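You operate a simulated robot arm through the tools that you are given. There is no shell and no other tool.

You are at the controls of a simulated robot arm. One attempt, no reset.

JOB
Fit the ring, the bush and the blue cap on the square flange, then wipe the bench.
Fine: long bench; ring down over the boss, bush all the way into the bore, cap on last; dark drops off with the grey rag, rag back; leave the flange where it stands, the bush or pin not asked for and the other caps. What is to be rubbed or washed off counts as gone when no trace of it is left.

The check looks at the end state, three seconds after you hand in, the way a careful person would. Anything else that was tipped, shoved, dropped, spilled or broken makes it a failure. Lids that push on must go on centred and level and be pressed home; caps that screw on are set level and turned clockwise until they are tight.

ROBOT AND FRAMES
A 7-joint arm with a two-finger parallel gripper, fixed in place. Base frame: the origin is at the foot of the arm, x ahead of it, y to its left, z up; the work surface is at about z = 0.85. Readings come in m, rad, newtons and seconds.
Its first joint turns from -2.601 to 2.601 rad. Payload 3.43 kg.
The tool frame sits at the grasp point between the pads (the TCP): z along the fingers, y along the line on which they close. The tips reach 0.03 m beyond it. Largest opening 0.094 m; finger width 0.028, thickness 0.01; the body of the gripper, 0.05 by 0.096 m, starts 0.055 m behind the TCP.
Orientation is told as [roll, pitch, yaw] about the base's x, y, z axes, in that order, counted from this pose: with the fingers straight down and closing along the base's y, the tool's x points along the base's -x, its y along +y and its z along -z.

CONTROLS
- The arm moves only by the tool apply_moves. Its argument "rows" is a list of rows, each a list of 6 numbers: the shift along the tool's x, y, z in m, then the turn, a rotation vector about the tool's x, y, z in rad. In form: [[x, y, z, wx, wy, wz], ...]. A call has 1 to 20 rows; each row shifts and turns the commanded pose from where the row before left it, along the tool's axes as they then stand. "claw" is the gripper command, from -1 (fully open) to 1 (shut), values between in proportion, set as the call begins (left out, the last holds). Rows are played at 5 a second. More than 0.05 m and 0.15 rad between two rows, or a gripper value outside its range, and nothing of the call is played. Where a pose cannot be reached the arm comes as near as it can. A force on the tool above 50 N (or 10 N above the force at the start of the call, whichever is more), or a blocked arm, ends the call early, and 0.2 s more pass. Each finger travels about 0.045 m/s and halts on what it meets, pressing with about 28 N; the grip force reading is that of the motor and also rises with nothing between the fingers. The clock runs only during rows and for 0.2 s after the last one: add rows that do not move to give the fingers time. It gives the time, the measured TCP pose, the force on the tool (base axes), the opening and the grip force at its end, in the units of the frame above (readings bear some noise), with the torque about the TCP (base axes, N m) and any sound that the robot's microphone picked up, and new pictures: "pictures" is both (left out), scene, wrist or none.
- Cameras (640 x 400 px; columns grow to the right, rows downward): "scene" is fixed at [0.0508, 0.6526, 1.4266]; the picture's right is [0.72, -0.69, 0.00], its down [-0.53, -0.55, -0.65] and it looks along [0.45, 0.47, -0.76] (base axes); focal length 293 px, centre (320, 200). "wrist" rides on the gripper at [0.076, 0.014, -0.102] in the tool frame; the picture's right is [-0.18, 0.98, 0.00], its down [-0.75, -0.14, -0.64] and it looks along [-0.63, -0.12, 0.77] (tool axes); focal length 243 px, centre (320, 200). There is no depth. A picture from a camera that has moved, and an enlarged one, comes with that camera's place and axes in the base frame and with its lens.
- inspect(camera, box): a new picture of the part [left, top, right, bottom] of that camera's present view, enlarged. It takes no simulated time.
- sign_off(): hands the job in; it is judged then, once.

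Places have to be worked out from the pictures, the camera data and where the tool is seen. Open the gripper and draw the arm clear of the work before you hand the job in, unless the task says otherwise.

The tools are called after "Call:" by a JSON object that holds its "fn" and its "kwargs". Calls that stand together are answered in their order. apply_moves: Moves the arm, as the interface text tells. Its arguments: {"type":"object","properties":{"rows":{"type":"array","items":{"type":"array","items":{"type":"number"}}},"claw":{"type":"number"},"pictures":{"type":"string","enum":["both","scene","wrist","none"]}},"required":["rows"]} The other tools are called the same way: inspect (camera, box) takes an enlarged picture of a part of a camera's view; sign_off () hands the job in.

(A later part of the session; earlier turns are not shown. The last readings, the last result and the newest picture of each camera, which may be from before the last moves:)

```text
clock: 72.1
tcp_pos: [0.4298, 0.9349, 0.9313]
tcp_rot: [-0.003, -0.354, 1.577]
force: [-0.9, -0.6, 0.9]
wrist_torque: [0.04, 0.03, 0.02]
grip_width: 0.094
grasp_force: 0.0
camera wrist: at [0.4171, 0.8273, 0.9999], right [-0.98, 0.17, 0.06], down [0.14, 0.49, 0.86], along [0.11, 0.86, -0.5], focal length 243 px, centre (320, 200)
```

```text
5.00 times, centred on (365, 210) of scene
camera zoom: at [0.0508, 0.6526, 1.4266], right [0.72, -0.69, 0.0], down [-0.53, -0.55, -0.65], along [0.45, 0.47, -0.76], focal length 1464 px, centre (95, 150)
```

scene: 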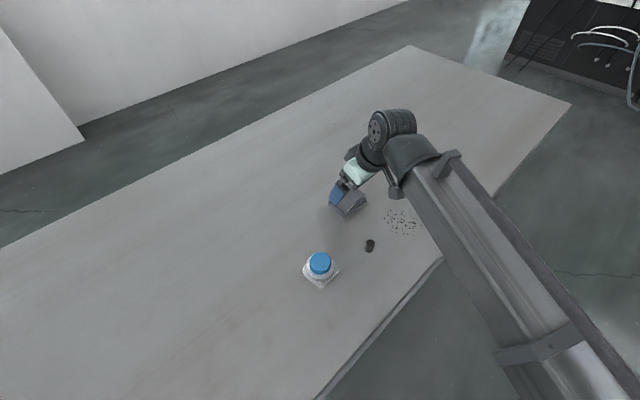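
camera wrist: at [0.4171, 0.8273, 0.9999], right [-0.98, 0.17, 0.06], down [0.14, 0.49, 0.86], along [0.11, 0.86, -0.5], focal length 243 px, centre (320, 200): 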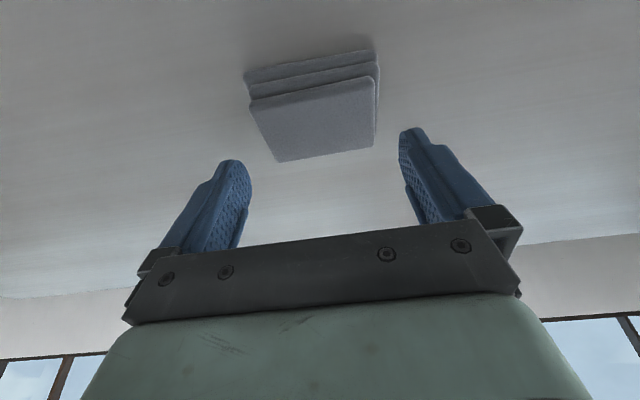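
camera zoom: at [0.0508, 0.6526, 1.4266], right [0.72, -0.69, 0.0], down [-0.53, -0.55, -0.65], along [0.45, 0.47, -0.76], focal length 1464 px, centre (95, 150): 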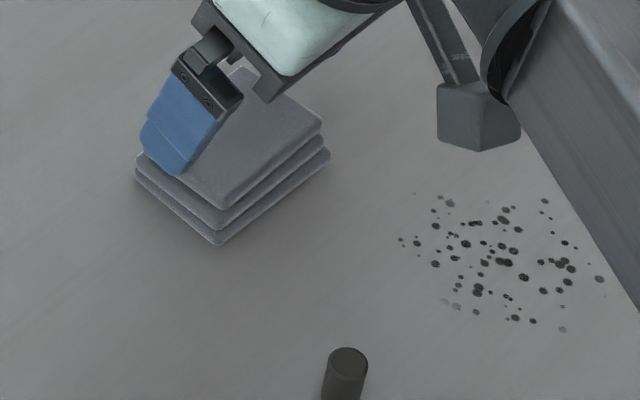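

The rag is centred within about 1 mm between the open fingers (6–7 mm clearance each side). I descend the remaining way in steps, watching force.

Call:
{"fn": "apply_moves", "kwargs": {"rows": [[0.0042, 0.001, 0.0113, 0, 0, 0], [0.0042, 0, 0.0113, 0, 0, 0], [0.0035, 0, 0.0094, 0, 0, 0], [0, 0, 0, 0, 0, 0]], "pictures": "none"}}

Call:
{"fn": "inspect", "kwargs": {"camera": "wrist", "box": [210, 100, 430, 250]}}

Call:
{"fn": "inspect", "kwargs": {"camera": "scene", "box": [320, 175, 390, 235]}}

```text
clock: 73.1
tcp_pos: [0.4282, 0.9343, 0.8979]
tcp_rot: [0.0, -0.352, 1.577]
force: [0.2, -0.1, -0.4]
wrist_torque: [-0.03, 0.02, 0.01]
grip_width: 0.0942
grasp_force: 0.0
```

```text
2.67 times, centred on (320, 175) of wrist
camera zoom: at [0.4159, 0.8258, 0.9665], right [-0.98, 0.17, 0.06], down [0.14, 0.49, 0.86], along [0.11, 0.86, -0.5], focal length 647 px, centre (320, 267)
```

zoom: 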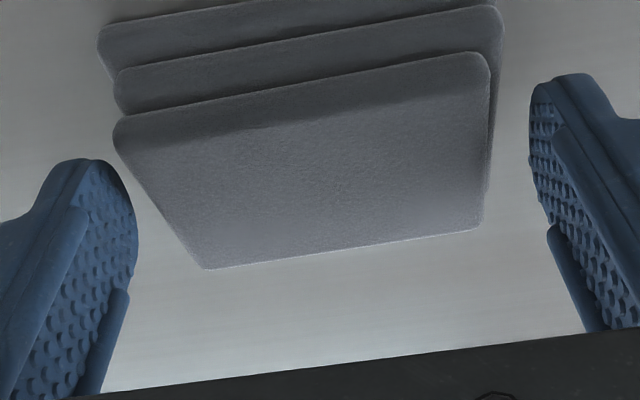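

```text
6.67 times, centred on (355, 205) of scene
camera zoom: at [0.0508, 0.6526, 1.4266], right [0.72, -0.69, 0.0], down [-0.53, -0.55, -0.65], along [0.45, 0.47, -0.76], focal length 1952 px, centre (87, 167)
```

zoom: 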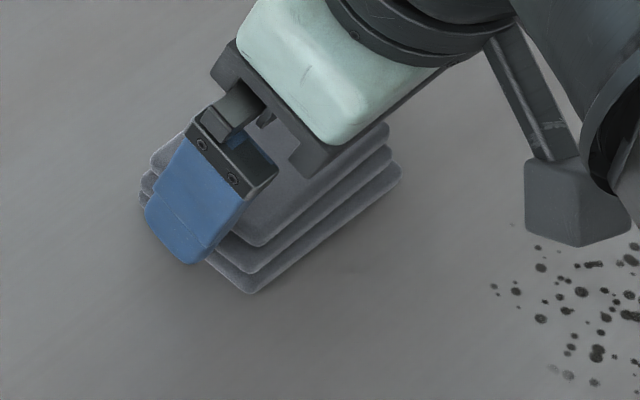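

Call:
{"fn": "apply_moves", "kwargs": {"rows": [[0.0021, 0, 0.0056, 0, 0, 0], [0.0018, 0, 0.0047, 0, 0, 0], [0, 0, 0, 0, 0, 0]], "pictures": "none"}}

Call:
{"fn": "inspect", "kwargs": {"camera": "wrist", "box": [210, 100, 430, 250]}}

Call:
{"fn": "inspect", "kwargs": {"camera": "scene", "box": [320, 175, 390, 235]}}

```text
clock: 73.9
tcp_pos: [0.4282, 0.9341, 0.8865]
tcp_rot: [0.002, -0.353, 1.577]
force: [0.0, 0.4, 0.0]
wrist_torque: [-0.01, 0.03, -0.02]
grip_width: 0.0935
grasp_force: 0.0
```

```text
2.67 times, centred on (320, 175) of wrist
camera zoom: at [0.4164, 0.826, 0.9556], right [-0.98, 0.17, 0.06], down [0.14, 0.49, 0.86], along [0.11, 0.86, -0.5], focal length 647 px, centre (320, 267)
```

zoom: 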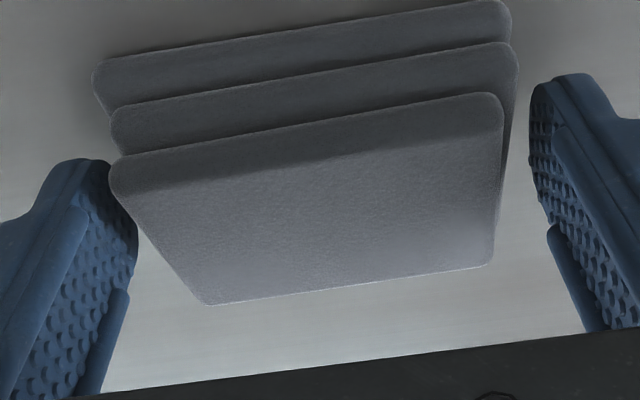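

```text
6.67 times, centred on (355, 205) of scene
camera zoom: at [0.0508, 0.6526, 1.4266], right [0.72, -0.69, 0.0], down [-0.53, -0.55, -0.65], along [0.45, 0.47, -0.76], focal length 1952 px, centre (87, 167)
```

zoom: 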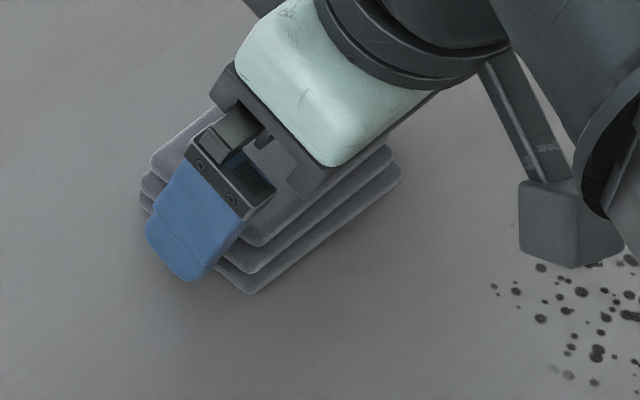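

The fingers straddle the rag with tips ~5 mm above the bench, no contact. I note this pose as the rag's home (camera at (0.4164, 0.826, 0.9556)) and close.

Call:
{"fn": "apply_moves", "kwargs": {"rows": [[0, 0, 0, 0, 0, 0], [0, 0, 0, 0, 0, 0], [0, 0, 0, 0, 0, 0], [0, 0, 0, 0, 0, 0]], "claw": 1, "pictures": "none"}}

Call:
{"fn": "inspect", "kwargs": {"camera": "wrist", "box": [210, 100, 430, 250]}}

Call:
{"fn": "inspect", "kwargs": {"camera": "scene", "box": [320, 175, 390, 235]}}

```text
clock: 74.9
tcp_pos: [0.4292, 0.9342, 0.8875]
tcp_rot: [-0.002, -0.353, 1.578]
force: [0.8, 1.7, 12.4]
wrist_torque: [-0.03, 0.51, -0.03]
grip_width: 0.0843
grasp_force: 27.4
```

```text
2.67 times, centred on (320, 175) of wrist
camera zoom: at [0.4163, 0.8259, 0.9567], right [-0.98, 0.17, 0.06], down [0.14, 0.49, 0.86], along [0.11, 0.86, -0.5], focal length 647 px, centre (320, 267)
```

zoom: 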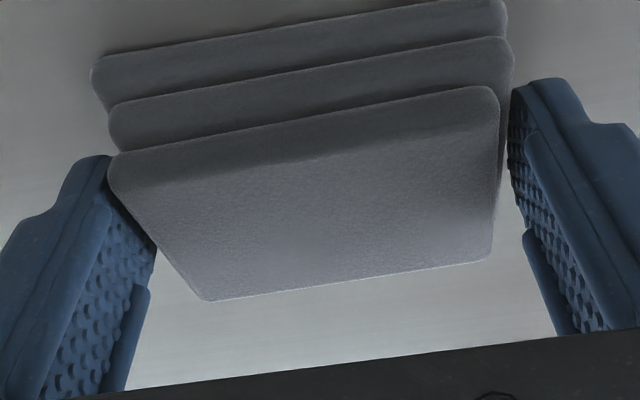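

```text
6.67 times, centred on (355, 205) of scene
camera zoom: at [0.0508, 0.6526, 1.4266], right [0.72, -0.69, 0.0], down [-0.53, -0.55, -0.65], along [0.45, 0.47, -0.76], focal length 1952 px, centre (87, 167)
```

zoom: 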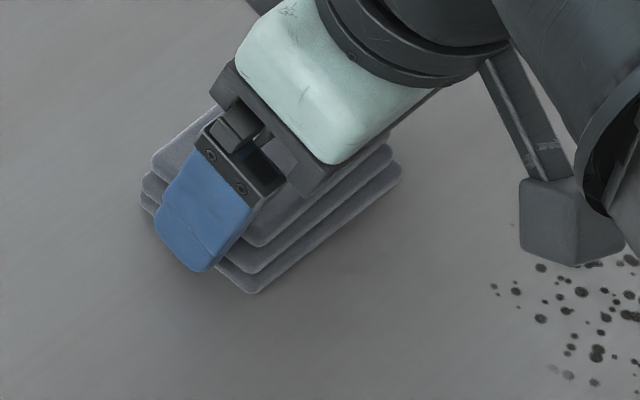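

The grip closed at 84 mm with some upward reaction. I lift slowly by 2 cm and see if the rag comes along flat.

Call:
{"fn": "apply_moves", "kwargs": {"rows": [[-0.0017, 0, -0.0047, 0, 0, 0], [-0.0017, 0, -0.0047, 0, 0, 0], [-0.0034, 0, -0.0094, 0, 0, 0], [0, 0, 0, 0, 0, 0]], "pictures": "none"}}

Call:
{"fn": "inspect", "kwargs": {"camera": "wrist", "box": [210, 100, 430, 250]}}

Call:
{"fn": "inspect", "kwargs": {"camera": "scene", "box": [320, 175, 390, 235]}}

```text
clock: 75.9
tcp_pos: [0.428, 0.9323, 0.907]
tcp_rot: [0.0, -0.352, 1.578]
force: [0.0, 0.1, -0.2]
wrist_torque: [-0.01, 0.02, -0.04]
grip_width: 0.0842
grasp_force: 28.0
```

```text
2.67 times, centred on (320, 175) of wrist
camera zoom: at [0.4159, 0.8258, 0.9756], right [-0.98, 0.17, 0.06], down [0.14, 0.49, 0.86], along [0.11, 0.86, -0.5], focal length 647 px, centre (320, 267)
```

zoom: 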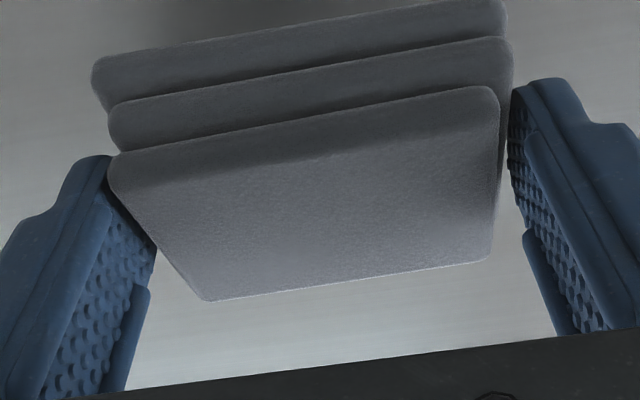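

```text
6.67 times, centred on (355, 205) of scene
camera zoom: at [0.0508, 0.6526, 1.4266], right [0.72, -0.69, 0.0], down [-0.53, -0.55, -0.65], along [0.45, 0.47, -0.76], focal length 1952 px, centre (87, 167)
```

zoom: 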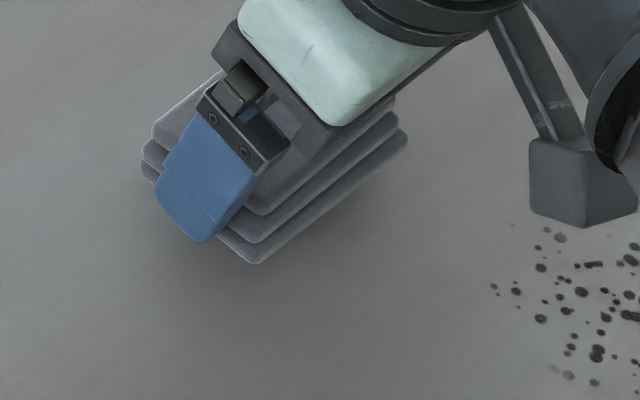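

The rag lifted flat and rigidly (rag bottom = TCP z − 0.037). The drops span about x 0.44–0.535, y 0.77–0.87. I carry the rag above their +y edge at x≈0.475.

Call:
{"fn": "apply_moves", "kwargs": {"rows": [[-0.0069, 0, -0.0188, 0, 0, 0], [0.0211, -0.023, -0.0078, 0, 0, 0], [0.0211, -0.023, -0.0078, 0, 0, 0], [0, 0, 0, 0, 0, 0], [0.0052, 0, 0.0141, 0, 0, 0], [0.0052, 0, 0.0141, 0, 0, 0], [0, 0, 0, 0, 0, 0], [0, 0, 0, 0, 0, 0]]}}

Call:
{"fn": "inspect", "kwargs": {"camera": "scene", "box": [320, 170, 450, 260]}}

Call:
{"fn": "inspect", "kwargs": {"camera": "wrist", "box": [170, 0, 470, 220]}}

```text
clock: 77.7
tcp_pos: [0.4739, 0.891, 0.8963]
tcp_rot: [-0.001, -0.351, 1.578]
force: [0.0, 0.4, -1.5]
wrist_torque: [0.03, 0.04, 0.0]
grip_width: 0.084
grasp_force: 28.3
camera wrist: at [0.4616, 0.7823, 0.9652], right [-0.98, 0.17, 0.06], down [0.14, 0.49, 0.86], along [0.11, 0.86, -0.5], focal length 243 px, centre (320, 200)
```

scene: 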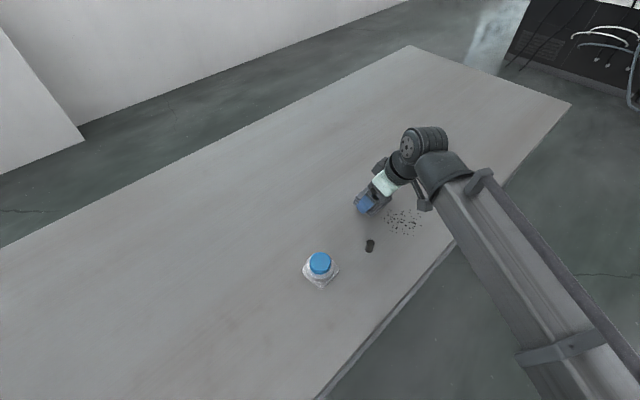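
wrist: 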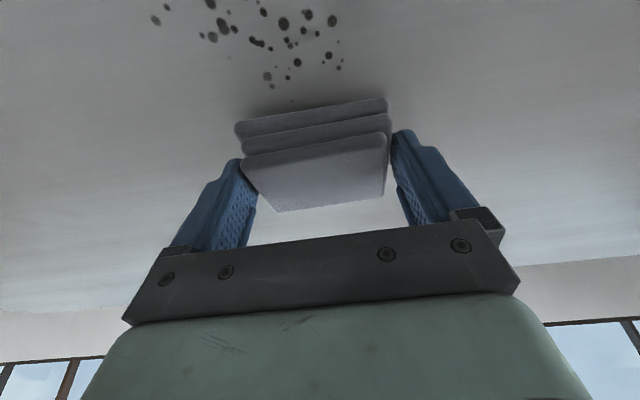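

```text
4.44 times, centred on (385, 215) of scene
camera zoom: at [0.0508, 0.6526, 1.4266], right [0.72, -0.69, 0.0], down [-0.53, -0.55, -0.65], along [0.45, 0.47, -0.76], focal length 1302 px, centre (31, 133)
```

zoom: 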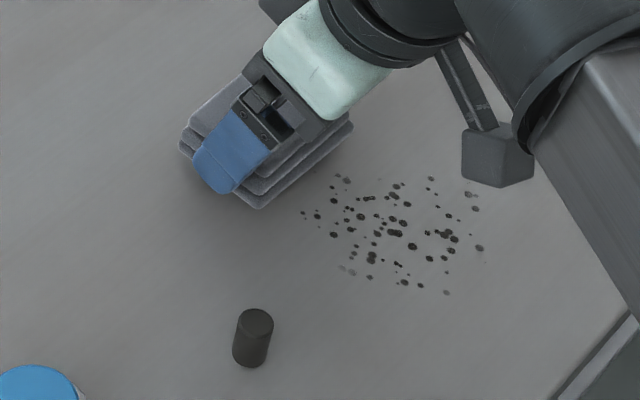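

```text
1.82 times, centred on (320, 110) of wrist
camera zoom: at [0.4616, 0.7823, 0.9652], right [-0.98, 0.17, 0.06], down [0.14, 0.49, 0.86], along [0.11, 0.86, -0.5], focal length 441 px, centre (320, 364)
```

zoom: 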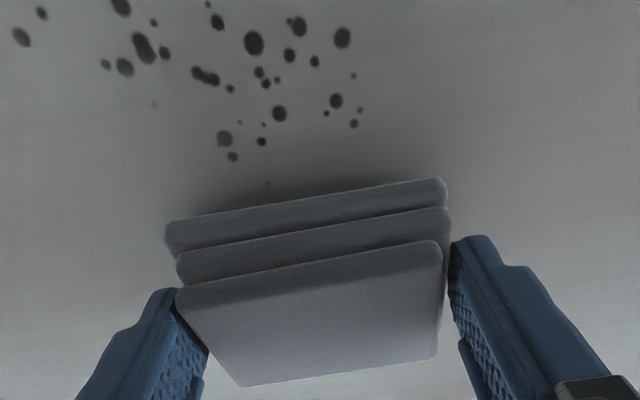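

The rag is just +y of the drops, ~8.5 mm above the bench. I lower to a light contact.

Call:
{"fn": "apply_moves", "kwargs": {"rows": [[0.0021, 0, 0.0056, 0, 0, 0], [0.0009, 0, 0.0024, 0, 0, 0], [0.0003, 0, 0.0009, 0, 0, 0], [0, 0, 0, 0, 0, 0]], "pictures": "none"}}

Call:
{"fn": "inspect", "kwargs": {"camera": "wrist", "box": [170, 0, 470, 220]}}

```text
clock: 78.7
tcp_pos: [0.4736, 0.8894, 0.8874]
tcp_rot: [0.002, -0.351, 1.578]
force: [-1.5, -2.2, 9.6]
wrist_torque: [-0.15, 0.34, 0.03]
grip_width: 0.0846
grasp_force: 28.2
```

```text
1.82 times, centred on (320, 110) of wrist
camera zoom: at [0.4617, 0.782, 0.9567], right [-0.98, 0.17, 0.06], down [0.14, 0.49, 0.86], along [0.11, 0.86, -0.5], focal length 441 px, centre (320, 364)
```

zoom: 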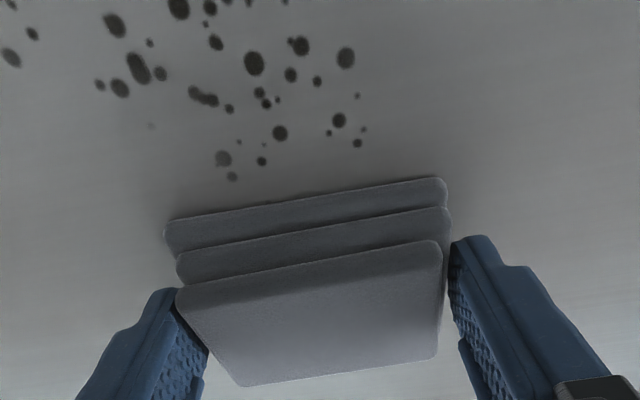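

Light contact at ~10 N. I sweep in −y through the spots.

Call:
{"fn": "apply_moves", "kwargs": {"rows": [[0.0094, 0, -0.00346, 0, 0, 0], [0.0094, 0, -0.00346, 0, 0, 0], [0.0094, 0, -0.00346, 0, 0, 0], [0.0094, 0, -0.00346, 0, 0, 0], [0.0094, 0, -0.00346, 0, 0, 0], [0.0094, 0, -0.00346, 0, 0, 0], [0.0094, 0, -0.00346, 0, 0, 0], [0.0094, 0, -0.00346, 0, 0, 0], [0.0094, 0, -0.00346, 0, 0, 0], [0.0094, 0, -0.00346, 0, 0, 0], [0.0094, 0, -0.00346, 0, 0, 0], [0.0094, 0, -0.00346, 0, 0, 0], [0.0094, 0, -0.00346, 0, 0, 0], [0, 0, 0, 0, 0, 0]]}}

Call:
{"fn": "inspect", "kwargs": {"camera": "scene", "box": [320, 170, 450, 260]}}

```text
clock: 81.7
tcp_pos: [0.4753, 0.7585, 0.8875]
tcp_rot: [-0.001, -0.351, 1.577]
force: [-0.8, -0.7, -0.1]
wrist_torque: [-0.04, 0.0, 0.0]
grip_width: 0.0842
grasp_force: 28.2
camera wrist: at [0.4627, 0.6502, 0.9569], right [-0.98, 0.17, 0.06], down [0.14, 0.49, 0.86], along [0.11, 0.86, -0.5], focal length 243 px, centre (320, 200)
```

scene: 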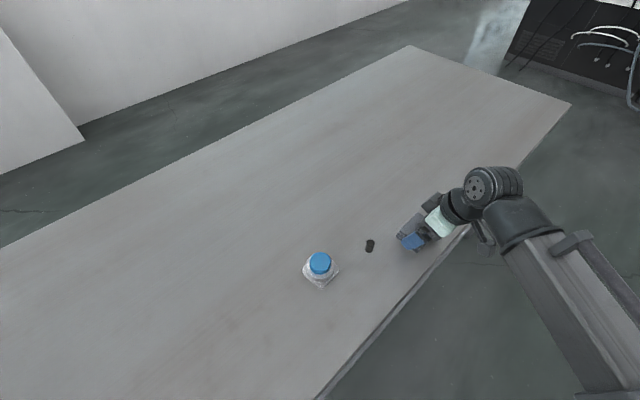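
wrist: 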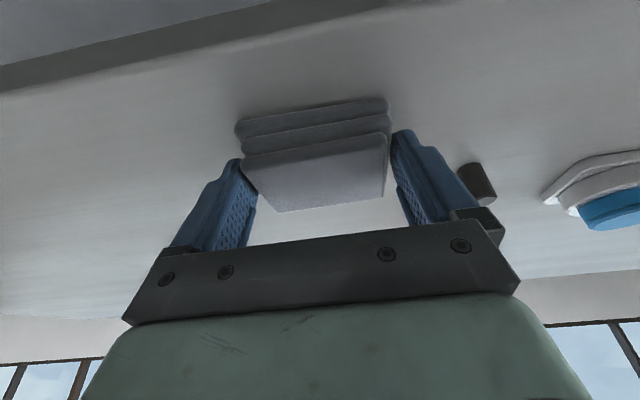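

```text
4.44 times, centred on (385, 215) of scene
camera zoom: at [0.0508, 0.6526, 1.4266], right [0.72, -0.69, 0.0], down [-0.53, -0.55, -0.65], along [0.45, 0.47, -0.76], focal length 1302 px, centre (31, 133)
```

zoom: 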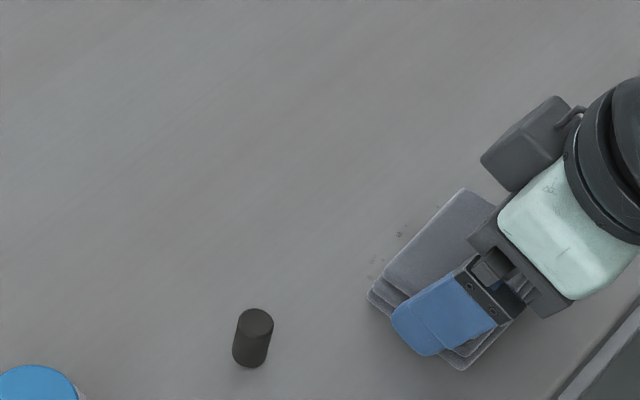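

Most drops are gone after one pass, though contact faded toward the end and a few faint traces remain. I press ~1.2 mm further and sweep back in +y.

Call:
{"fn": "apply_moves", "kwargs": {"rows": [[0.0004, 0, 0.0012, 0, 0, 0], [0, 0, 0, 0, 0, 0]], "pictures": "none"}}

Call:
{"fn": "apply_moves", "kwargs": {"rows": [[-0.0094, 0, 0.00346, 0, 0, 0], [-0.0094, 0, 0.00346, 0, 0, 0], [-0.0094, 0, 0.00346, 0, 0, 0], [-0.0094, 0, 0.00346, 0, 0, 0], [-0.0094, 0, 0.00346, 0, 0, 0], [-0.0094, 0, 0.00346, 0, 0, 0], [-0.0094, 0, 0.00346, 0, 0, 0], [-0.0094, 0, 0.00346, 0, 0, 0], [-0.0094, 0, 0.00346, 0, 0, 0], [-0.0094, 0, 0.00346, 0, 0, 0], [-0.0094, 0, 0.00346, 0, 0, 0], [-0.0094, 0, 0.00346, 0, 0, 0], [-0.0094, 0, 0.00346, 0, 0, 0], [0, 0, 0, 0, 0, 0]], "pictures": "none"}}

Call:
{"fn": "inspect", "kwargs": {"camera": "scene", "box": [340, 180, 450, 260]}}

Call:
{"fn": "inspect", "kwargs": {"camera": "wrist", "box": [120, 0, 520, 220]}}

```text
clock: 82.3
tcp_pos: [0.4754, 0.7575, 0.8883]
tcp_rot: [-0.002, -0.355, 1.578]
force: [3.5, -4.7, 17.7]
wrist_torque: [-0.32, 0.16, 0.09]
grip_width: 0.0843
grasp_force: 28.2
```

```text
clock: 85.3
tcp_pos: [0.4738, 0.8889, 0.8892]
tcp_rot: [-0.001, -0.351, 1.577]
force: [1.4, -8.6, 22.6]
wrist_torque: [-0.14, 0.01, -0.04]
grip_width: 0.0841
grasp_force: 28.3
```

```text
5.00 times, centred on (395, 220) of scene
camera zoom: at [0.0508, 0.6526, 1.4266], right [0.72, -0.69, 0.0], down [-0.53, -0.55, -0.65], along [0.45, 0.47, -0.76], focal length 1464 px, centre (-55, 100)
```

zoom: 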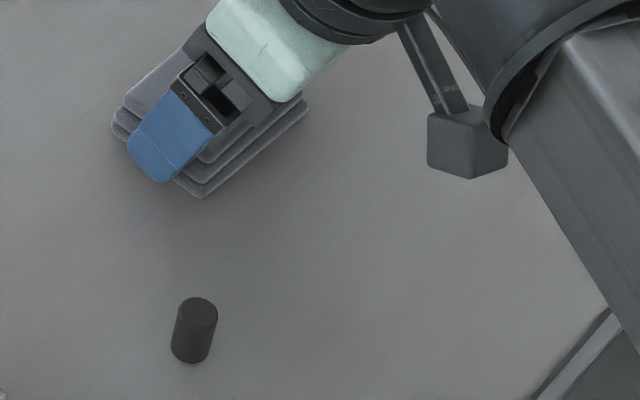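

```text
1.60 times, centred on (320, 110) of wrist
camera zoom: at [0.4611, 0.7804, 0.9563], right [-0.98, 0.17, 0.06], down [0.14, 0.49, 0.86], along [0.11, 0.86, -0.5], focal length 388 px, centre (320, 344)
```

zoom: 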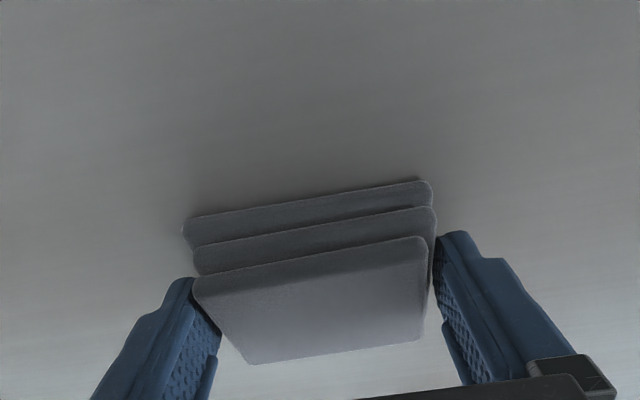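

The area looks clean. I zoom tightly to search for faint traces.

Call:
{"fn": "inspect", "kwargs": {"camera": "scene", "box": [375, 200, 435, 240]}}

Call:
{"fn": "inspect", "kwargs": {"camera": "scene", "box": [400, 195, 440, 225]}}

Call:
{"fn": "inspect", "kwargs": {"camera": "scene", "box": [375, 215, 415, 245]}}

Call:
{"fn": "inspect", "kwargs": {"camera": "wrist", "box": [120, 0, 420, 120]}}

```text
10.00 times, centred on (405, 220) of scene
camera zoom: at [0.0508, 0.6526, 1.4266], right [0.72, -0.69, 0.0], down [-0.53, -0.55, -0.65], along [0.45, 0.47, -0.76], focal length 2928 px, centre (-530, 0)
```

zoom: 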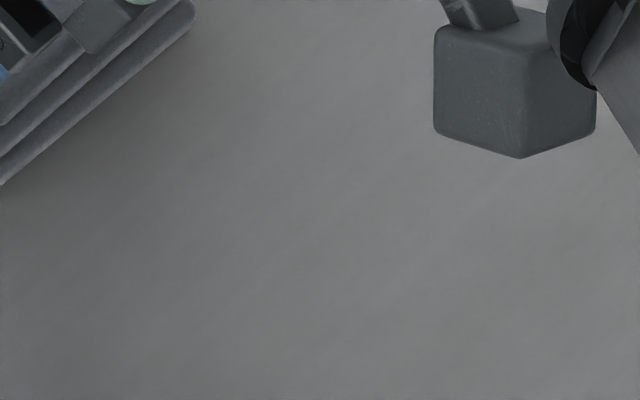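

```text
13.33 times, centred on (420, 210) of scene
camera zoom: at [0.0508, 0.6526, 1.4266], right [0.72, -0.69, 0.0], down [-0.53, -0.55, -0.65], along [0.45, 0.47, -0.76], focal length 3904 px, centre (-1013, 67)
```

zoom: 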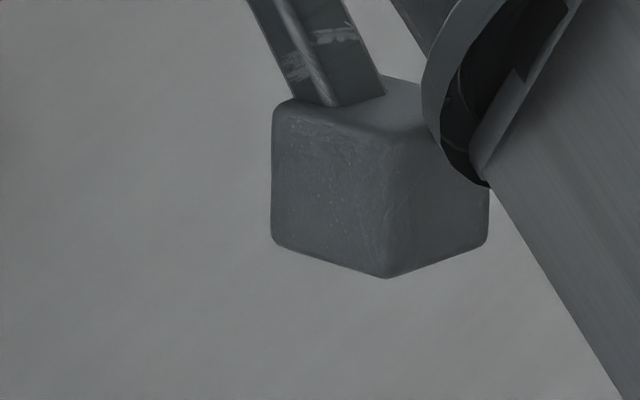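

```text
13.33 times, centred on (395, 230) of scene
camera zoom: at [0.0508, 0.6526, 1.4266], right [0.72, -0.69, 0.0], down [-0.53, -0.55, -0.65], along [0.45, 0.47, -0.76], focal length 3904 px, centre (-680, -200)
```

zoom: 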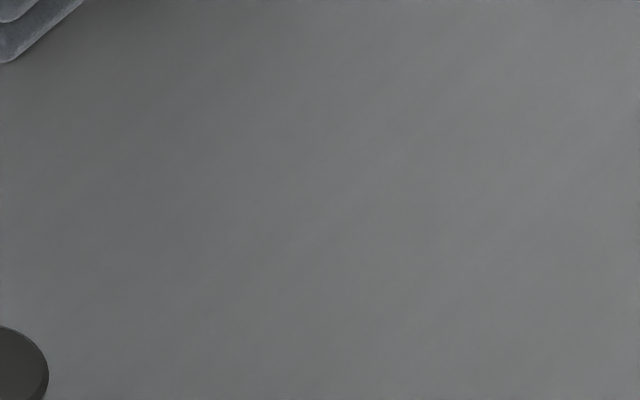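

```text
2.13 times, centred on (270, 60) of wrist
camera zoom: at [0.4611, 0.7804, 0.9563], right [-0.98, 0.17, 0.06], down [0.14, 0.49, 0.86], along [0.11, 0.86, -0.5], focal length 518 px, centre (427, 499)
```

zoom: 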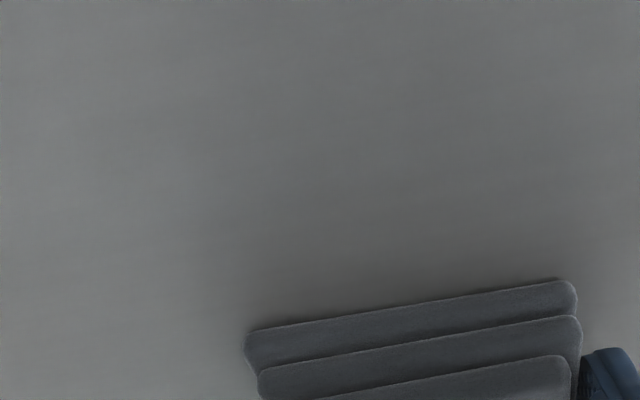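

No trace visible, but part of the +x side is hidden by the arm. I make an extra pass 3 cm further in +x, down and back, to be safe.

Call:
{"fn": "apply_moves", "kwargs": {"rows": [[0, -0.01, 0, 0, 0, 0], [0, -0.01, 0, 0, 0, 0], [0, -0.01, 0, 0, 0, 0], [0.0094, 0, -0.00346, 0, 0, 0], [0.0094, 0, -0.00346, 0, 0, 0], [0.0094, 0, -0.00346, 0, 0, 0], [0.0094, 0, -0.00346, 0, 0, 0], [0.0094, 0, -0.00346, 0, 0, 0], [0.0094, 0, -0.00346, 0, 0, 0], [0.0094, 0, -0.00346, 0, 0, 0], [0.0094, 0, -0.00346, 0, 0, 0], [0.0094, 0, -0.00346, 0, 0, 0], [0.0094, 0, -0.00346, 0, 0, 0], [0.0094, 0, -0.00346, 0, 0, 0], [0.0094, 0, -0.00346, 0, 0, 0], [0.0094, 0, -0.00346, 0, 0, 0], [0, 0, 0, 0, 0, 0]], "pictures": "none"}}

Call:
{"fn": "inspect", "kwargs": {"camera": "scene", "box": [360, 180, 450, 250]}}

```text
clock: 88.9
tcp_pos: [0.5038, 0.7584, 0.8874]
tcp_rot: [-0.002, -0.353, 1.577]
force: [0.9, 7.4, 23.9]
wrist_torque: [0.1, 0.1, -0.03]
grip_width: 0.0844
grasp_force: 27.6
```

```text
5.71 times, centred on (405, 215) of scene
camera zoom: at [0.0508, 0.6526, 1.4266], right [0.72, -0.69, 0.0], down [-0.53, -0.55, -0.65], along [0.45, 0.47, -0.76], focal length 1673 px, centre (-166, 114)
```

zoom: 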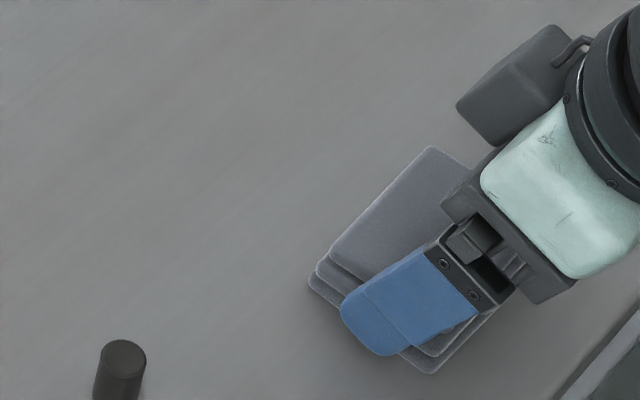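

Good contact was kept. I sweep back with a slight drift to −x to also re-cover the near side.

Call:
{"fn": "apply_moves", "kwargs": {"rows": [[-0.0094, 0.003, 0.00346, 0, 0, 0], [-0.0094, 0.003, 0.00346, 0, 0, 0], [-0.0094, 0.003, 0.00346, 0, 0, 0], [-0.0094, 0.003, 0.00346, 0, 0, 0], [-0.0094, 0.003, 0.00346, 0, 0, 0], [-0.0094, 0.003, 0.00346, 0, 0, 0], [-0.0094, 0.003, 0.00346, 0, 0, 0], [-0.0094, 0.003, 0.00346, 0, 0, 0], [-0.0094, 0.003, 0.00346, 0, 0, 0], [-0.0094, 0.003, 0.00346, 0, 0, 0], [-0.0094, 0.003, 0.00346, 0, 0, 0], [-0.0094, 0.003, 0.00346, 0, 0, 0], [-0.0094, 0.003, 0.00346, 0, 0, 0], [0, 0, 0, 0, 0, 0]], "pictures": "none"}}

Call:
{"fn": "apply_moves", "kwargs": {"rows": [[-0.0035, 0, -0.0094, 0, 0, 0], [-0.0104, 0, -0.0281, 0, 0, 0], [0, 0, 0, 0, 0, 0]]}}

Call:
{"fn": "inspect", "kwargs": {"camera": "wrist", "box": [120, 0, 420, 120]}}

Call:
{"fn": "inspect", "kwargs": {"camera": "scene", "box": [360, 190, 450, 250]}}

```text
clock: 91.9
tcp_pos: [0.4654, 0.8896, 0.8879]
tcp_rot: [-0.001, -0.353, 1.578]
force: [2.7, -7.9, 27.0]
wrist_torque: [-0.44, 0.16, 0.02]
grip_width: 0.084
grasp_force: 28.0
```

```text
clock: 92.7
tcp_pos: [0.4654, 0.8892, 0.9271]
tcp_rot: [0.001, -0.354, 1.579]
force: [0.1, 1.2, -0.3]
wrist_torque: [-0.02, -0.02, -0.03]
grip_width: 0.0844
grasp_force: 28.0
camera wrist: at [0.4533, 0.781, 0.9956], right [-0.98, 0.17, 0.06], down [0.14, 0.49, 0.86], along [0.11, 0.86, -0.5], focal length 243 px, centre (320, 200)
```

scene: 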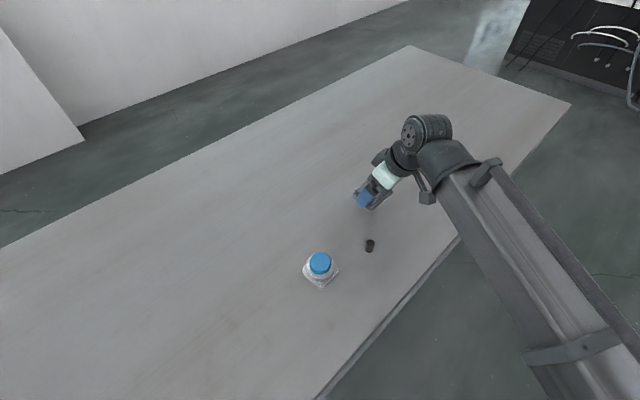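
wrist: 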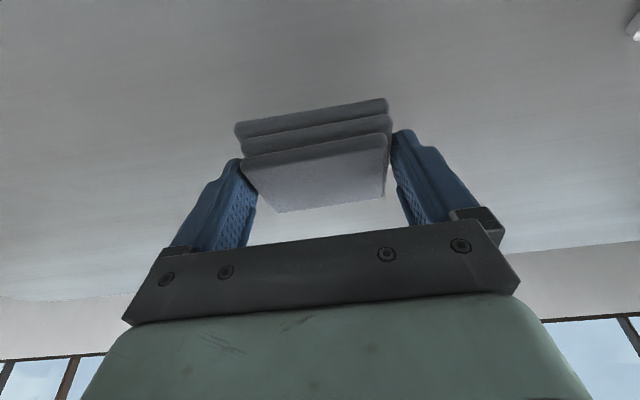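

```text
2.13 times, centred on (270, 60) of wrist
camera zoom: at [0.4533, 0.781, 0.9956], right [-0.98, 0.17, 0.06], down [0.14, 0.49, 0.86], along [0.11, 0.86, -0.5], focal length 518 px, centre (427, 499)
```

zoom: 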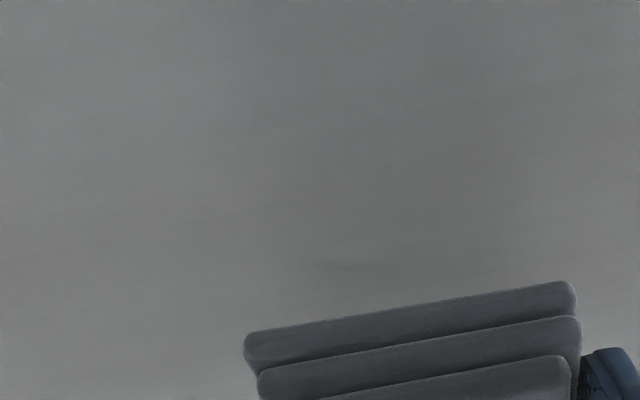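

```text
6.67 times, centred on (405, 220) of scene
camera zoom: at [0.0508, 0.6526, 1.4266], right [0.72, -0.69, 0.0], down [-0.53, -0.55, -0.65], along [0.45, 0.47, -0.76], focal length 1952 px, centre (-247, 67)
```

zoom: 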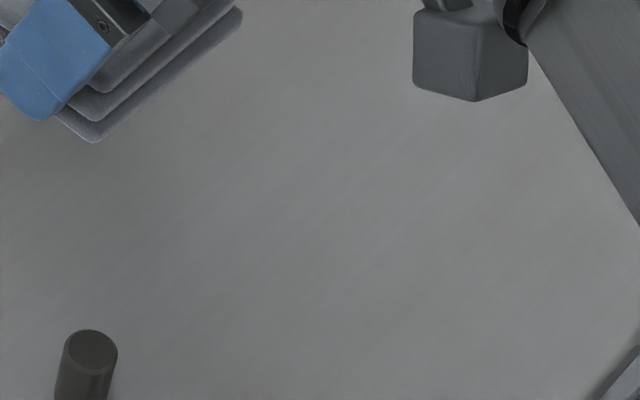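

The bench is clean. I carry the rag back above its home position.

Call:
{"fn": "apply_moves", "kwargs": {"rows": [[-0.0211, 0.0185, 0.0078, 0, 0, 0], [-0.021, 0.0185, 0.0077, 0, 0, 0], [0, 0, 0, 0, 0, 0], [0.0045, 0, 0.0122, 0, 0, 0], [0.0045, 0, 0.0122, 0, 0, 0], [0, 0, 0, 0, 0, 0], [0, 0, 0, 0, 0, 0]], "pictures": "wrist"}}

Call:
{"fn": "inspect", "kwargs": {"camera": "scene", "box": [320, 175, 390, 235]}}

```text
clock: 94.3
tcp_pos: [0.4284, 0.9326, 0.9002]
tcp_rot: [-0.001, -0.352, 1.578]
force: [-0.4, 0.5, -1.1]
wrist_torque: [0.0, 0.02, 0.0]
grip_width: 0.0841
grasp_force: 28.2
camera wrist: at [0.4167, 0.8256, 0.9686], right [-0.98, 0.17, 0.06], down [0.14, 0.49, 0.86], along [0.11, 0.86, -0.5], focal length 243 px, centre (320, 200)
```

wrist: 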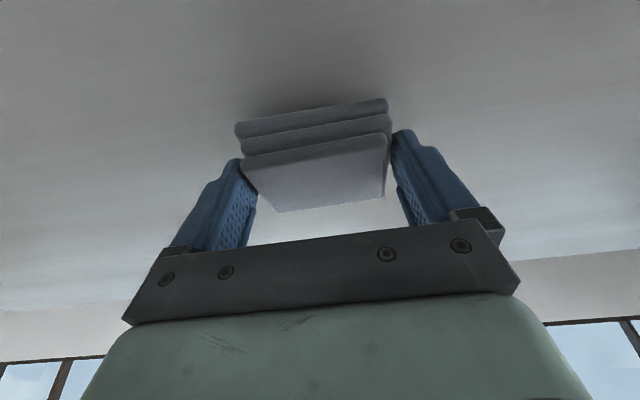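

```text
6.67 times, centred on (355, 205) of scene
camera zoom: at [0.0508, 0.6526, 1.4266], right [0.72, -0.69, 0.0], down [-0.53, -0.55, -0.65], along [0.45, 0.47, -0.76], focal length 1952 px, centre (87, 167)
```

zoom: 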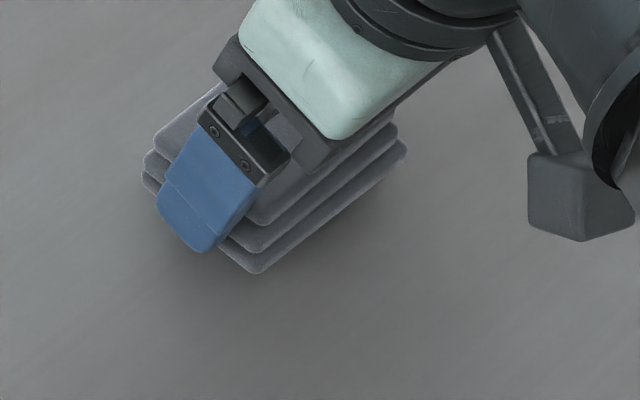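

Exactly over home (within 0.5 mm), 12 mm up. I lower it to the bench, then open and retreat.

Call:
{"fn": "apply_moves", "kwargs": {"rows": [[0.0028, 0, 0.0075, 0, 0, 0], [0.0012, 0, 0.0033, 0, 0, 0], [0, 0, 0, 0, 0, 0], [0, 0, 0, 0, 0, 0]], "pictures": "none"}}

Call:
{"fn": "inspect", "kwargs": {"camera": "scene", "box": [320, 175, 390, 235]}}

Call:
{"fn": "inspect", "kwargs": {"camera": "wrist", "box": [210, 100, 430, 250]}}

```text
clock: 95.3
tcp_pos: [0.428, 0.9331, 0.8884]
tcp_rot: [0.001, -0.354, 1.578]
force: [-0.4, 0.2, -0.4]
wrist_torque: [-0.01, -0.01, 0.02]
grip_width: 0.0841
grasp_force: 27.7
```

```text
6.67 times, centred on (355, 205) of scene
camera zoom: at [0.0508, 0.6526, 1.4266], right [0.72, -0.69, 0.0], down [-0.53, -0.55, -0.65], along [0.45, 0.47, -0.76], focal length 1952 px, centre (87, 167)
```

zoom: 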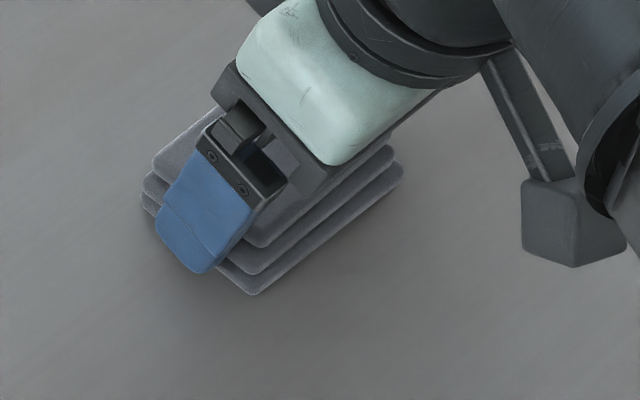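

```text
2.67 times, centred on (320, 175) of wrist
camera zoom: at [0.4159, 0.8251, 0.9573], right [-0.98, 0.17, 0.06], down [0.14, 0.49, 0.86], along [0.11, 0.86, -0.5], focal length 647 px, centre (320, 267)
```

zoom: 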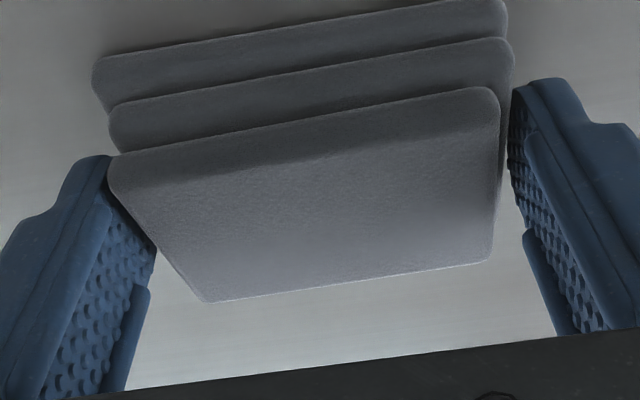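

The rag corner matches the original pixel position. I set it down the last half-millimetre, open fully, and rise straight up.

Call:
{"fn": "apply_moves", "kwargs": {"rows": [[0.0002, 0, 0.0006, 0, 0, 0], [0, 0, 0, 0, 0, 0]], "pictures": "none"}}

Call:
{"fn": "apply_moves", "kwargs": {"rows": [[0, 0, 0, 0, 0, 0], [0, 0, 0, 0, 0, 0], [0, 0, 0, 0, 0, 0]], "claw": -1, "pictures": "none"}}

Call:
{"fn": "inspect", "kwargs": {"camera": "wrist", "box": [210, 100, 430, 250]}}

Call:
{"fn": "inspect", "kwargs": {"camera": "scene", "box": [320, 175, 390, 235]}}

```text
clock: 95.9
tcp_pos: [0.4292, 0.9331, 0.8895]
tcp_rot: [0.0, -0.353, 1.578]
force: [0.2, 0.9, -0.2]
wrist_torque: [0.0, -0.01, 0.01]
grip_width: 0.0841
grasp_force: 27.8
```

```text
clock: 96.7
tcp_pos: [0.4295, 0.9332, 0.8894]
tcp_rot: [0.001, -0.354, 1.578]
force: [-0.9, -0.7, -0.1]
wrist_torque: [0.0, 0.01, 0.05]
grip_width: 0.0941
grasp_force: 0.0
```

```text
2.67 times, centred on (320, 175) of wrist
camera zoom: at [0.4164, 0.8256, 0.957], right [-0.98, 0.17, 0.06], down [0.14, 0.49, 0.86], along [0.11, 0.86, -0.5], focal length 647 px, centre (320, 267)
```

zoom: 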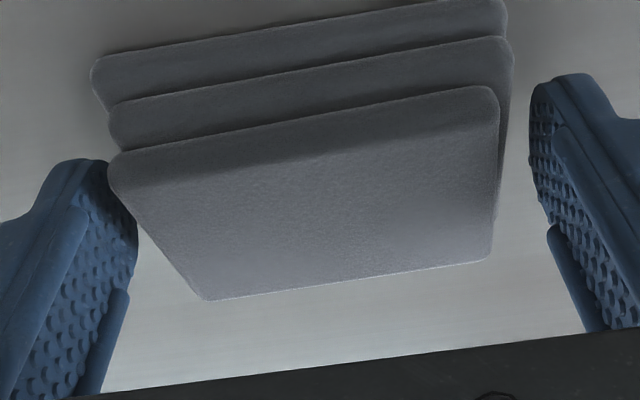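

```text
6.67 times, centred on (355, 205) of scene
camera zoom: at [0.0508, 0.6526, 1.4266], right [0.72, -0.69, 0.0], down [-0.53, -0.55, -0.65], along [0.45, 0.47, -0.76], focal length 1952 px, centre (87, 167)
```

zoom: 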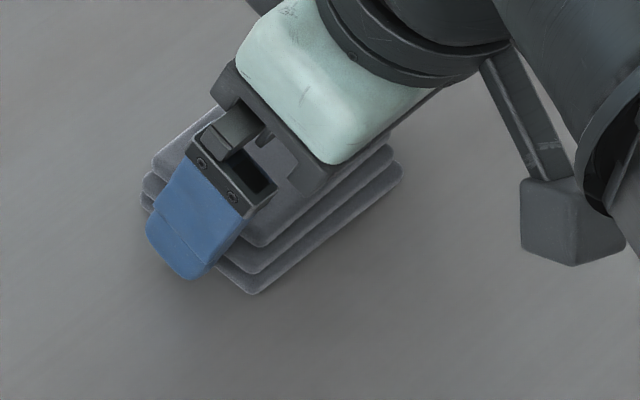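

Released; the rag rests at home. I rise straight up and move clear for a final check.

Call:
{"fn": "apply_moves", "kwargs": {"rows": [[-0.0043, 0, -0.0118, 0, 0, 0], [-0.0087, 0, -0.0235, 0, 0, 0], [-0.0121, 0, -0.0328, 0, 0, 0], [-0.0138, 0, -0.0375, 0, 0, 0], [-0.0138, 0, -0.0375, 0, 0, 0], [0.035, -0.02, -0.0129, 0, 0, 0], [0.035, -0.02, -0.0129, 0, 0, 0], [0.035, -0.02, -0.0129, 0, 0, 0], [0.035, -0.02, -0.0129, 0, 0, 0], [0.035, -0.02, -0.0129, 0, 0, 0], [0, 0, 0, 0, 0, 0]]}}

Call:
{"fn": "inspect", "kwargs": {"camera": "scene", "box": [220, 170, 460, 360]}}

Call:
{"fn": "inspect", "kwargs": {"camera": "scene", "box": [295, 240, 345, 290]}}

Call:
{"fn": "inspect", "kwargs": {"camera": "scene", "box": [320, 175, 390, 235]}}

Call:
{"fn": "inspect", "kwargs": {"camera": "scene", "box": [370, 195, 440, 250]}}

```text
clock: 99.1
tcp_pos: [0.5293, 0.7475, 1.0402]
tcp_rot: [0.001, -0.353, 1.577]
force: [-0.6, 1.6, 0.8]
wrist_torque: [0.02, -0.01, 0.01]
grip_width: 0.0941
grasp_force: 0.0
camera wrist: at [0.5166, 0.6401, 1.1087], right [-0.98, 0.17, 0.06], down [0.14, 0.49, 0.86], along [0.11, 0.86, -0.5], focal length 243 px, centre (320, 200)
```

scene: 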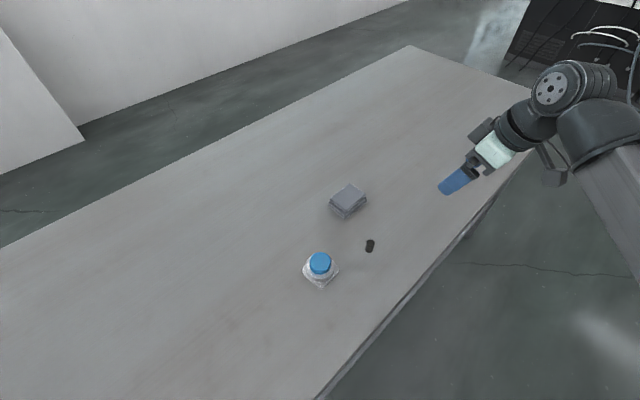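
wrist: 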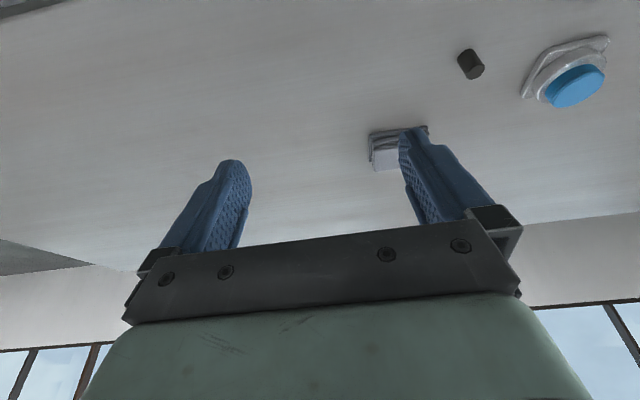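

```text
2.11 times, centred on (340, 265) of scene
camera zoom: at [0.0508, 0.6526, 1.4266], right [0.72, -0.69, 0.0], down [-0.53, -0.55, -0.65], along [0.45, 0.47, -0.76], focal length 616 px, centre (278, 63)
```

zoom: 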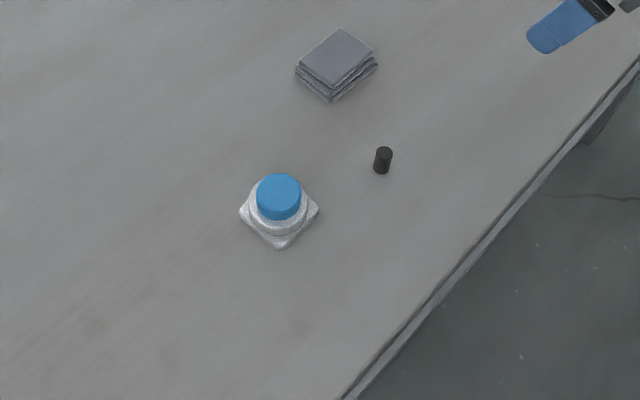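

```text
8.00 times, centred on (320, 265) of scene
camera zoom: at [0.0508, 0.6526, 1.4266], right [0.72, -0.69, 0.0], down [-0.53, -0.55, -0.65], along [0.45, 0.47, -0.76], focal length 2343 px, centre (320, -320)
```

zoom: 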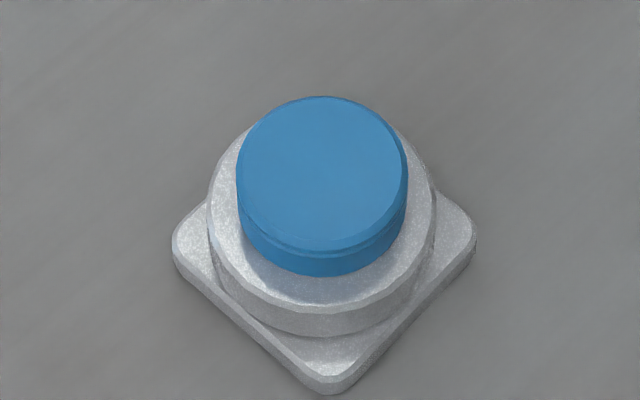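

```text
6.67 times, centred on (355, 205) of scene
camera zoom: at [0.0508, 0.6526, 1.4266], right [0.72, -0.69, 0.0], down [-0.53, -0.55, -0.65], along [0.45, 0.47, -0.76], focal length 1952 px, centre (87, 167)
```

zoom: 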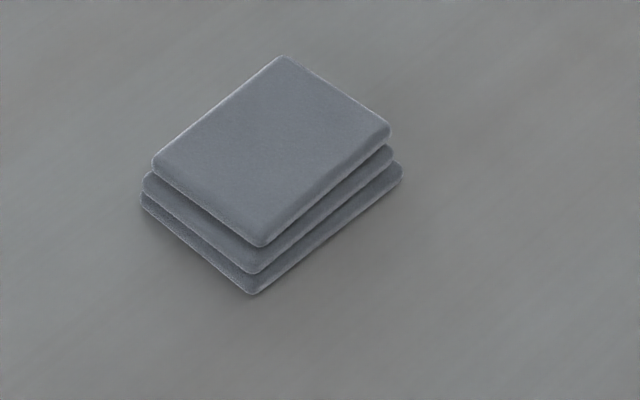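

```text
7.27 times, centred on (405, 222) of scene
camera zoom: at [0.0508, 0.6526, 1.4266], right [0.72, -0.69, 0.0], down [-0.53, -0.55, -0.65], along [0.45, 0.47, -0.76], focal length 2130 px, centre (-298, 36)
```

zoom: 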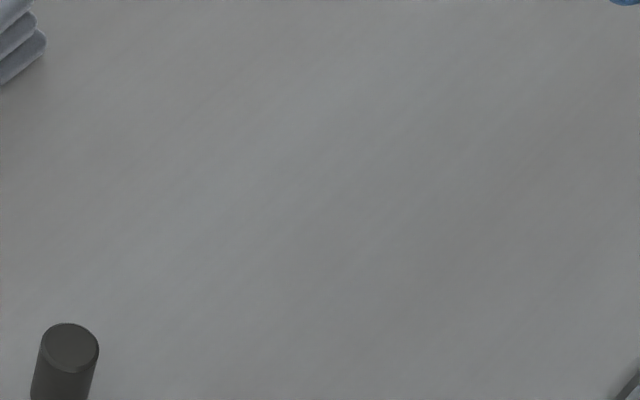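

Everything looks in place. One extra check: I take a lower-angle wrist view of the assembly to confirm the cap is level and seated.

Call:
{"fn": "apply_moves", "kwargs": {"rows": [[0, 0.046, 0, 0, 0, 0], [0, 0.046, 0, 0, 0, 0], [0, 0.046, 0, 0, 0, 0], [0, 0.046, 0, 0, 0, 0], [0, 0.046, 0, 0, 0, 0], [0, 0.046, 0, 0, 0, 0], [0.0104, 0, 0.0281, 0, 0, 0], [0.0104, 0, 0.0281, 0, 0, 0], [0.0069, 0, 0.0188, 0, 0, 0], [0, 0, 0, 0, 0, 0], [0, 0, 0, 0, 0, 0]], "pictures": "wrist"}}

Call:
{"fn": "inspect", "kwargs": {"camera": "wrist", "box": [240, 40, 400, 160]}}

```text
clock: 101.5
tcp_pos: [0.2545, 0.7463, 0.9593]
tcp_rot: [0.001, -0.353, 1.576]
force: [-0.4, -0.4, 0.1]
wrist_torque: [0.02, 0.05, -0.04]
grip_width: 0.0938
grasp_force: 0.0
camera wrist: at [0.2415, 0.6379, 1.0287], right [-0.98, 0.17, 0.06], down [0.14, 0.49, 0.86], along [0.11, 0.86, -0.5], focal length 243 px, centre (320, 200)
```

wrist: 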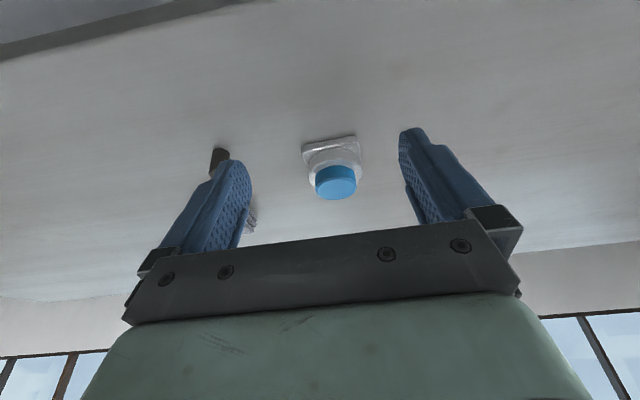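

```text
3.33 times, centred on (320, 100) of wrist
camera zoom: at [0.2415, 0.6379, 1.0287], right [-0.98, 0.17, 0.06], down [0.14, 0.49, 0.86], along [0.11, 0.86, -0.5], focal length 809 px, centre (320, 533)
```

zoom: 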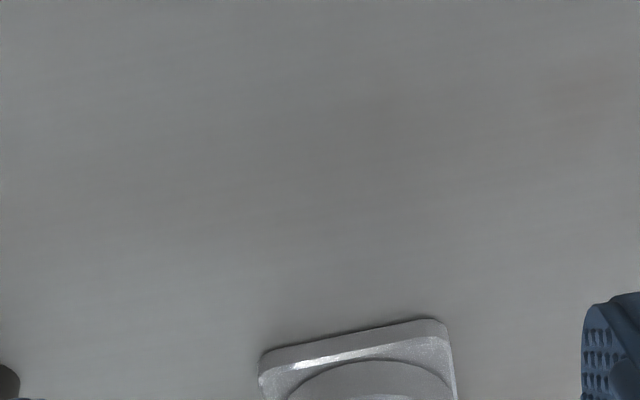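

Call:
{"fn": "inspect", "kwargs": {"camera": "wrist", "box": [290, 125, 380, 210]}}

Call:
{"fn": "inspect", "kwargs": {"camera": "wrist", "box": [305, 145, 365, 205]}}

```text
4.71 times, centred on (335, 168) of wrist
camera zoom: at [0.2415, 0.6379, 1.0287], right [-0.98, 0.17, 0.06], down [0.14, 0.49, 0.86], along [0.11, 0.86, -0.5], focal length 1142 px, centre (249, 353)
```

zoom: 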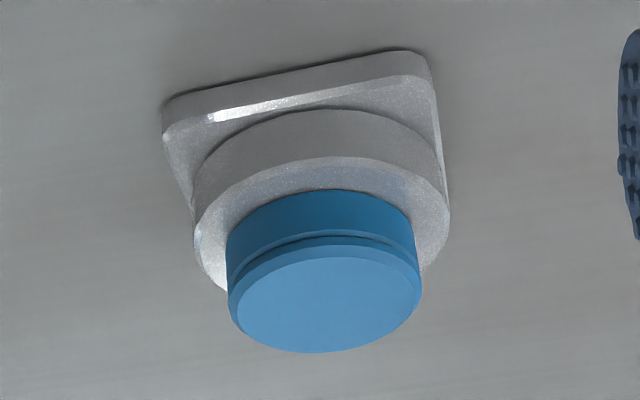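

```text
6.67 times, centred on (335, 175) of wrist
camera zoom: at [0.2415, 0.6379, 1.0287], right [-0.98, 0.17, 0.06], down [0.14, 0.49, 0.86], along [0.11, 0.86, -0.5], focal length 1618 px, centre (220, 367)
```

zoom: 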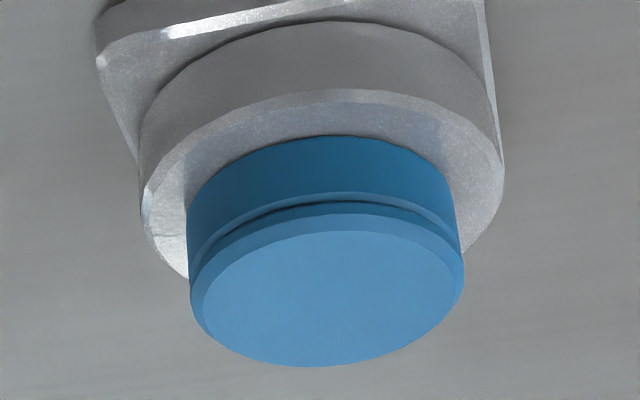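

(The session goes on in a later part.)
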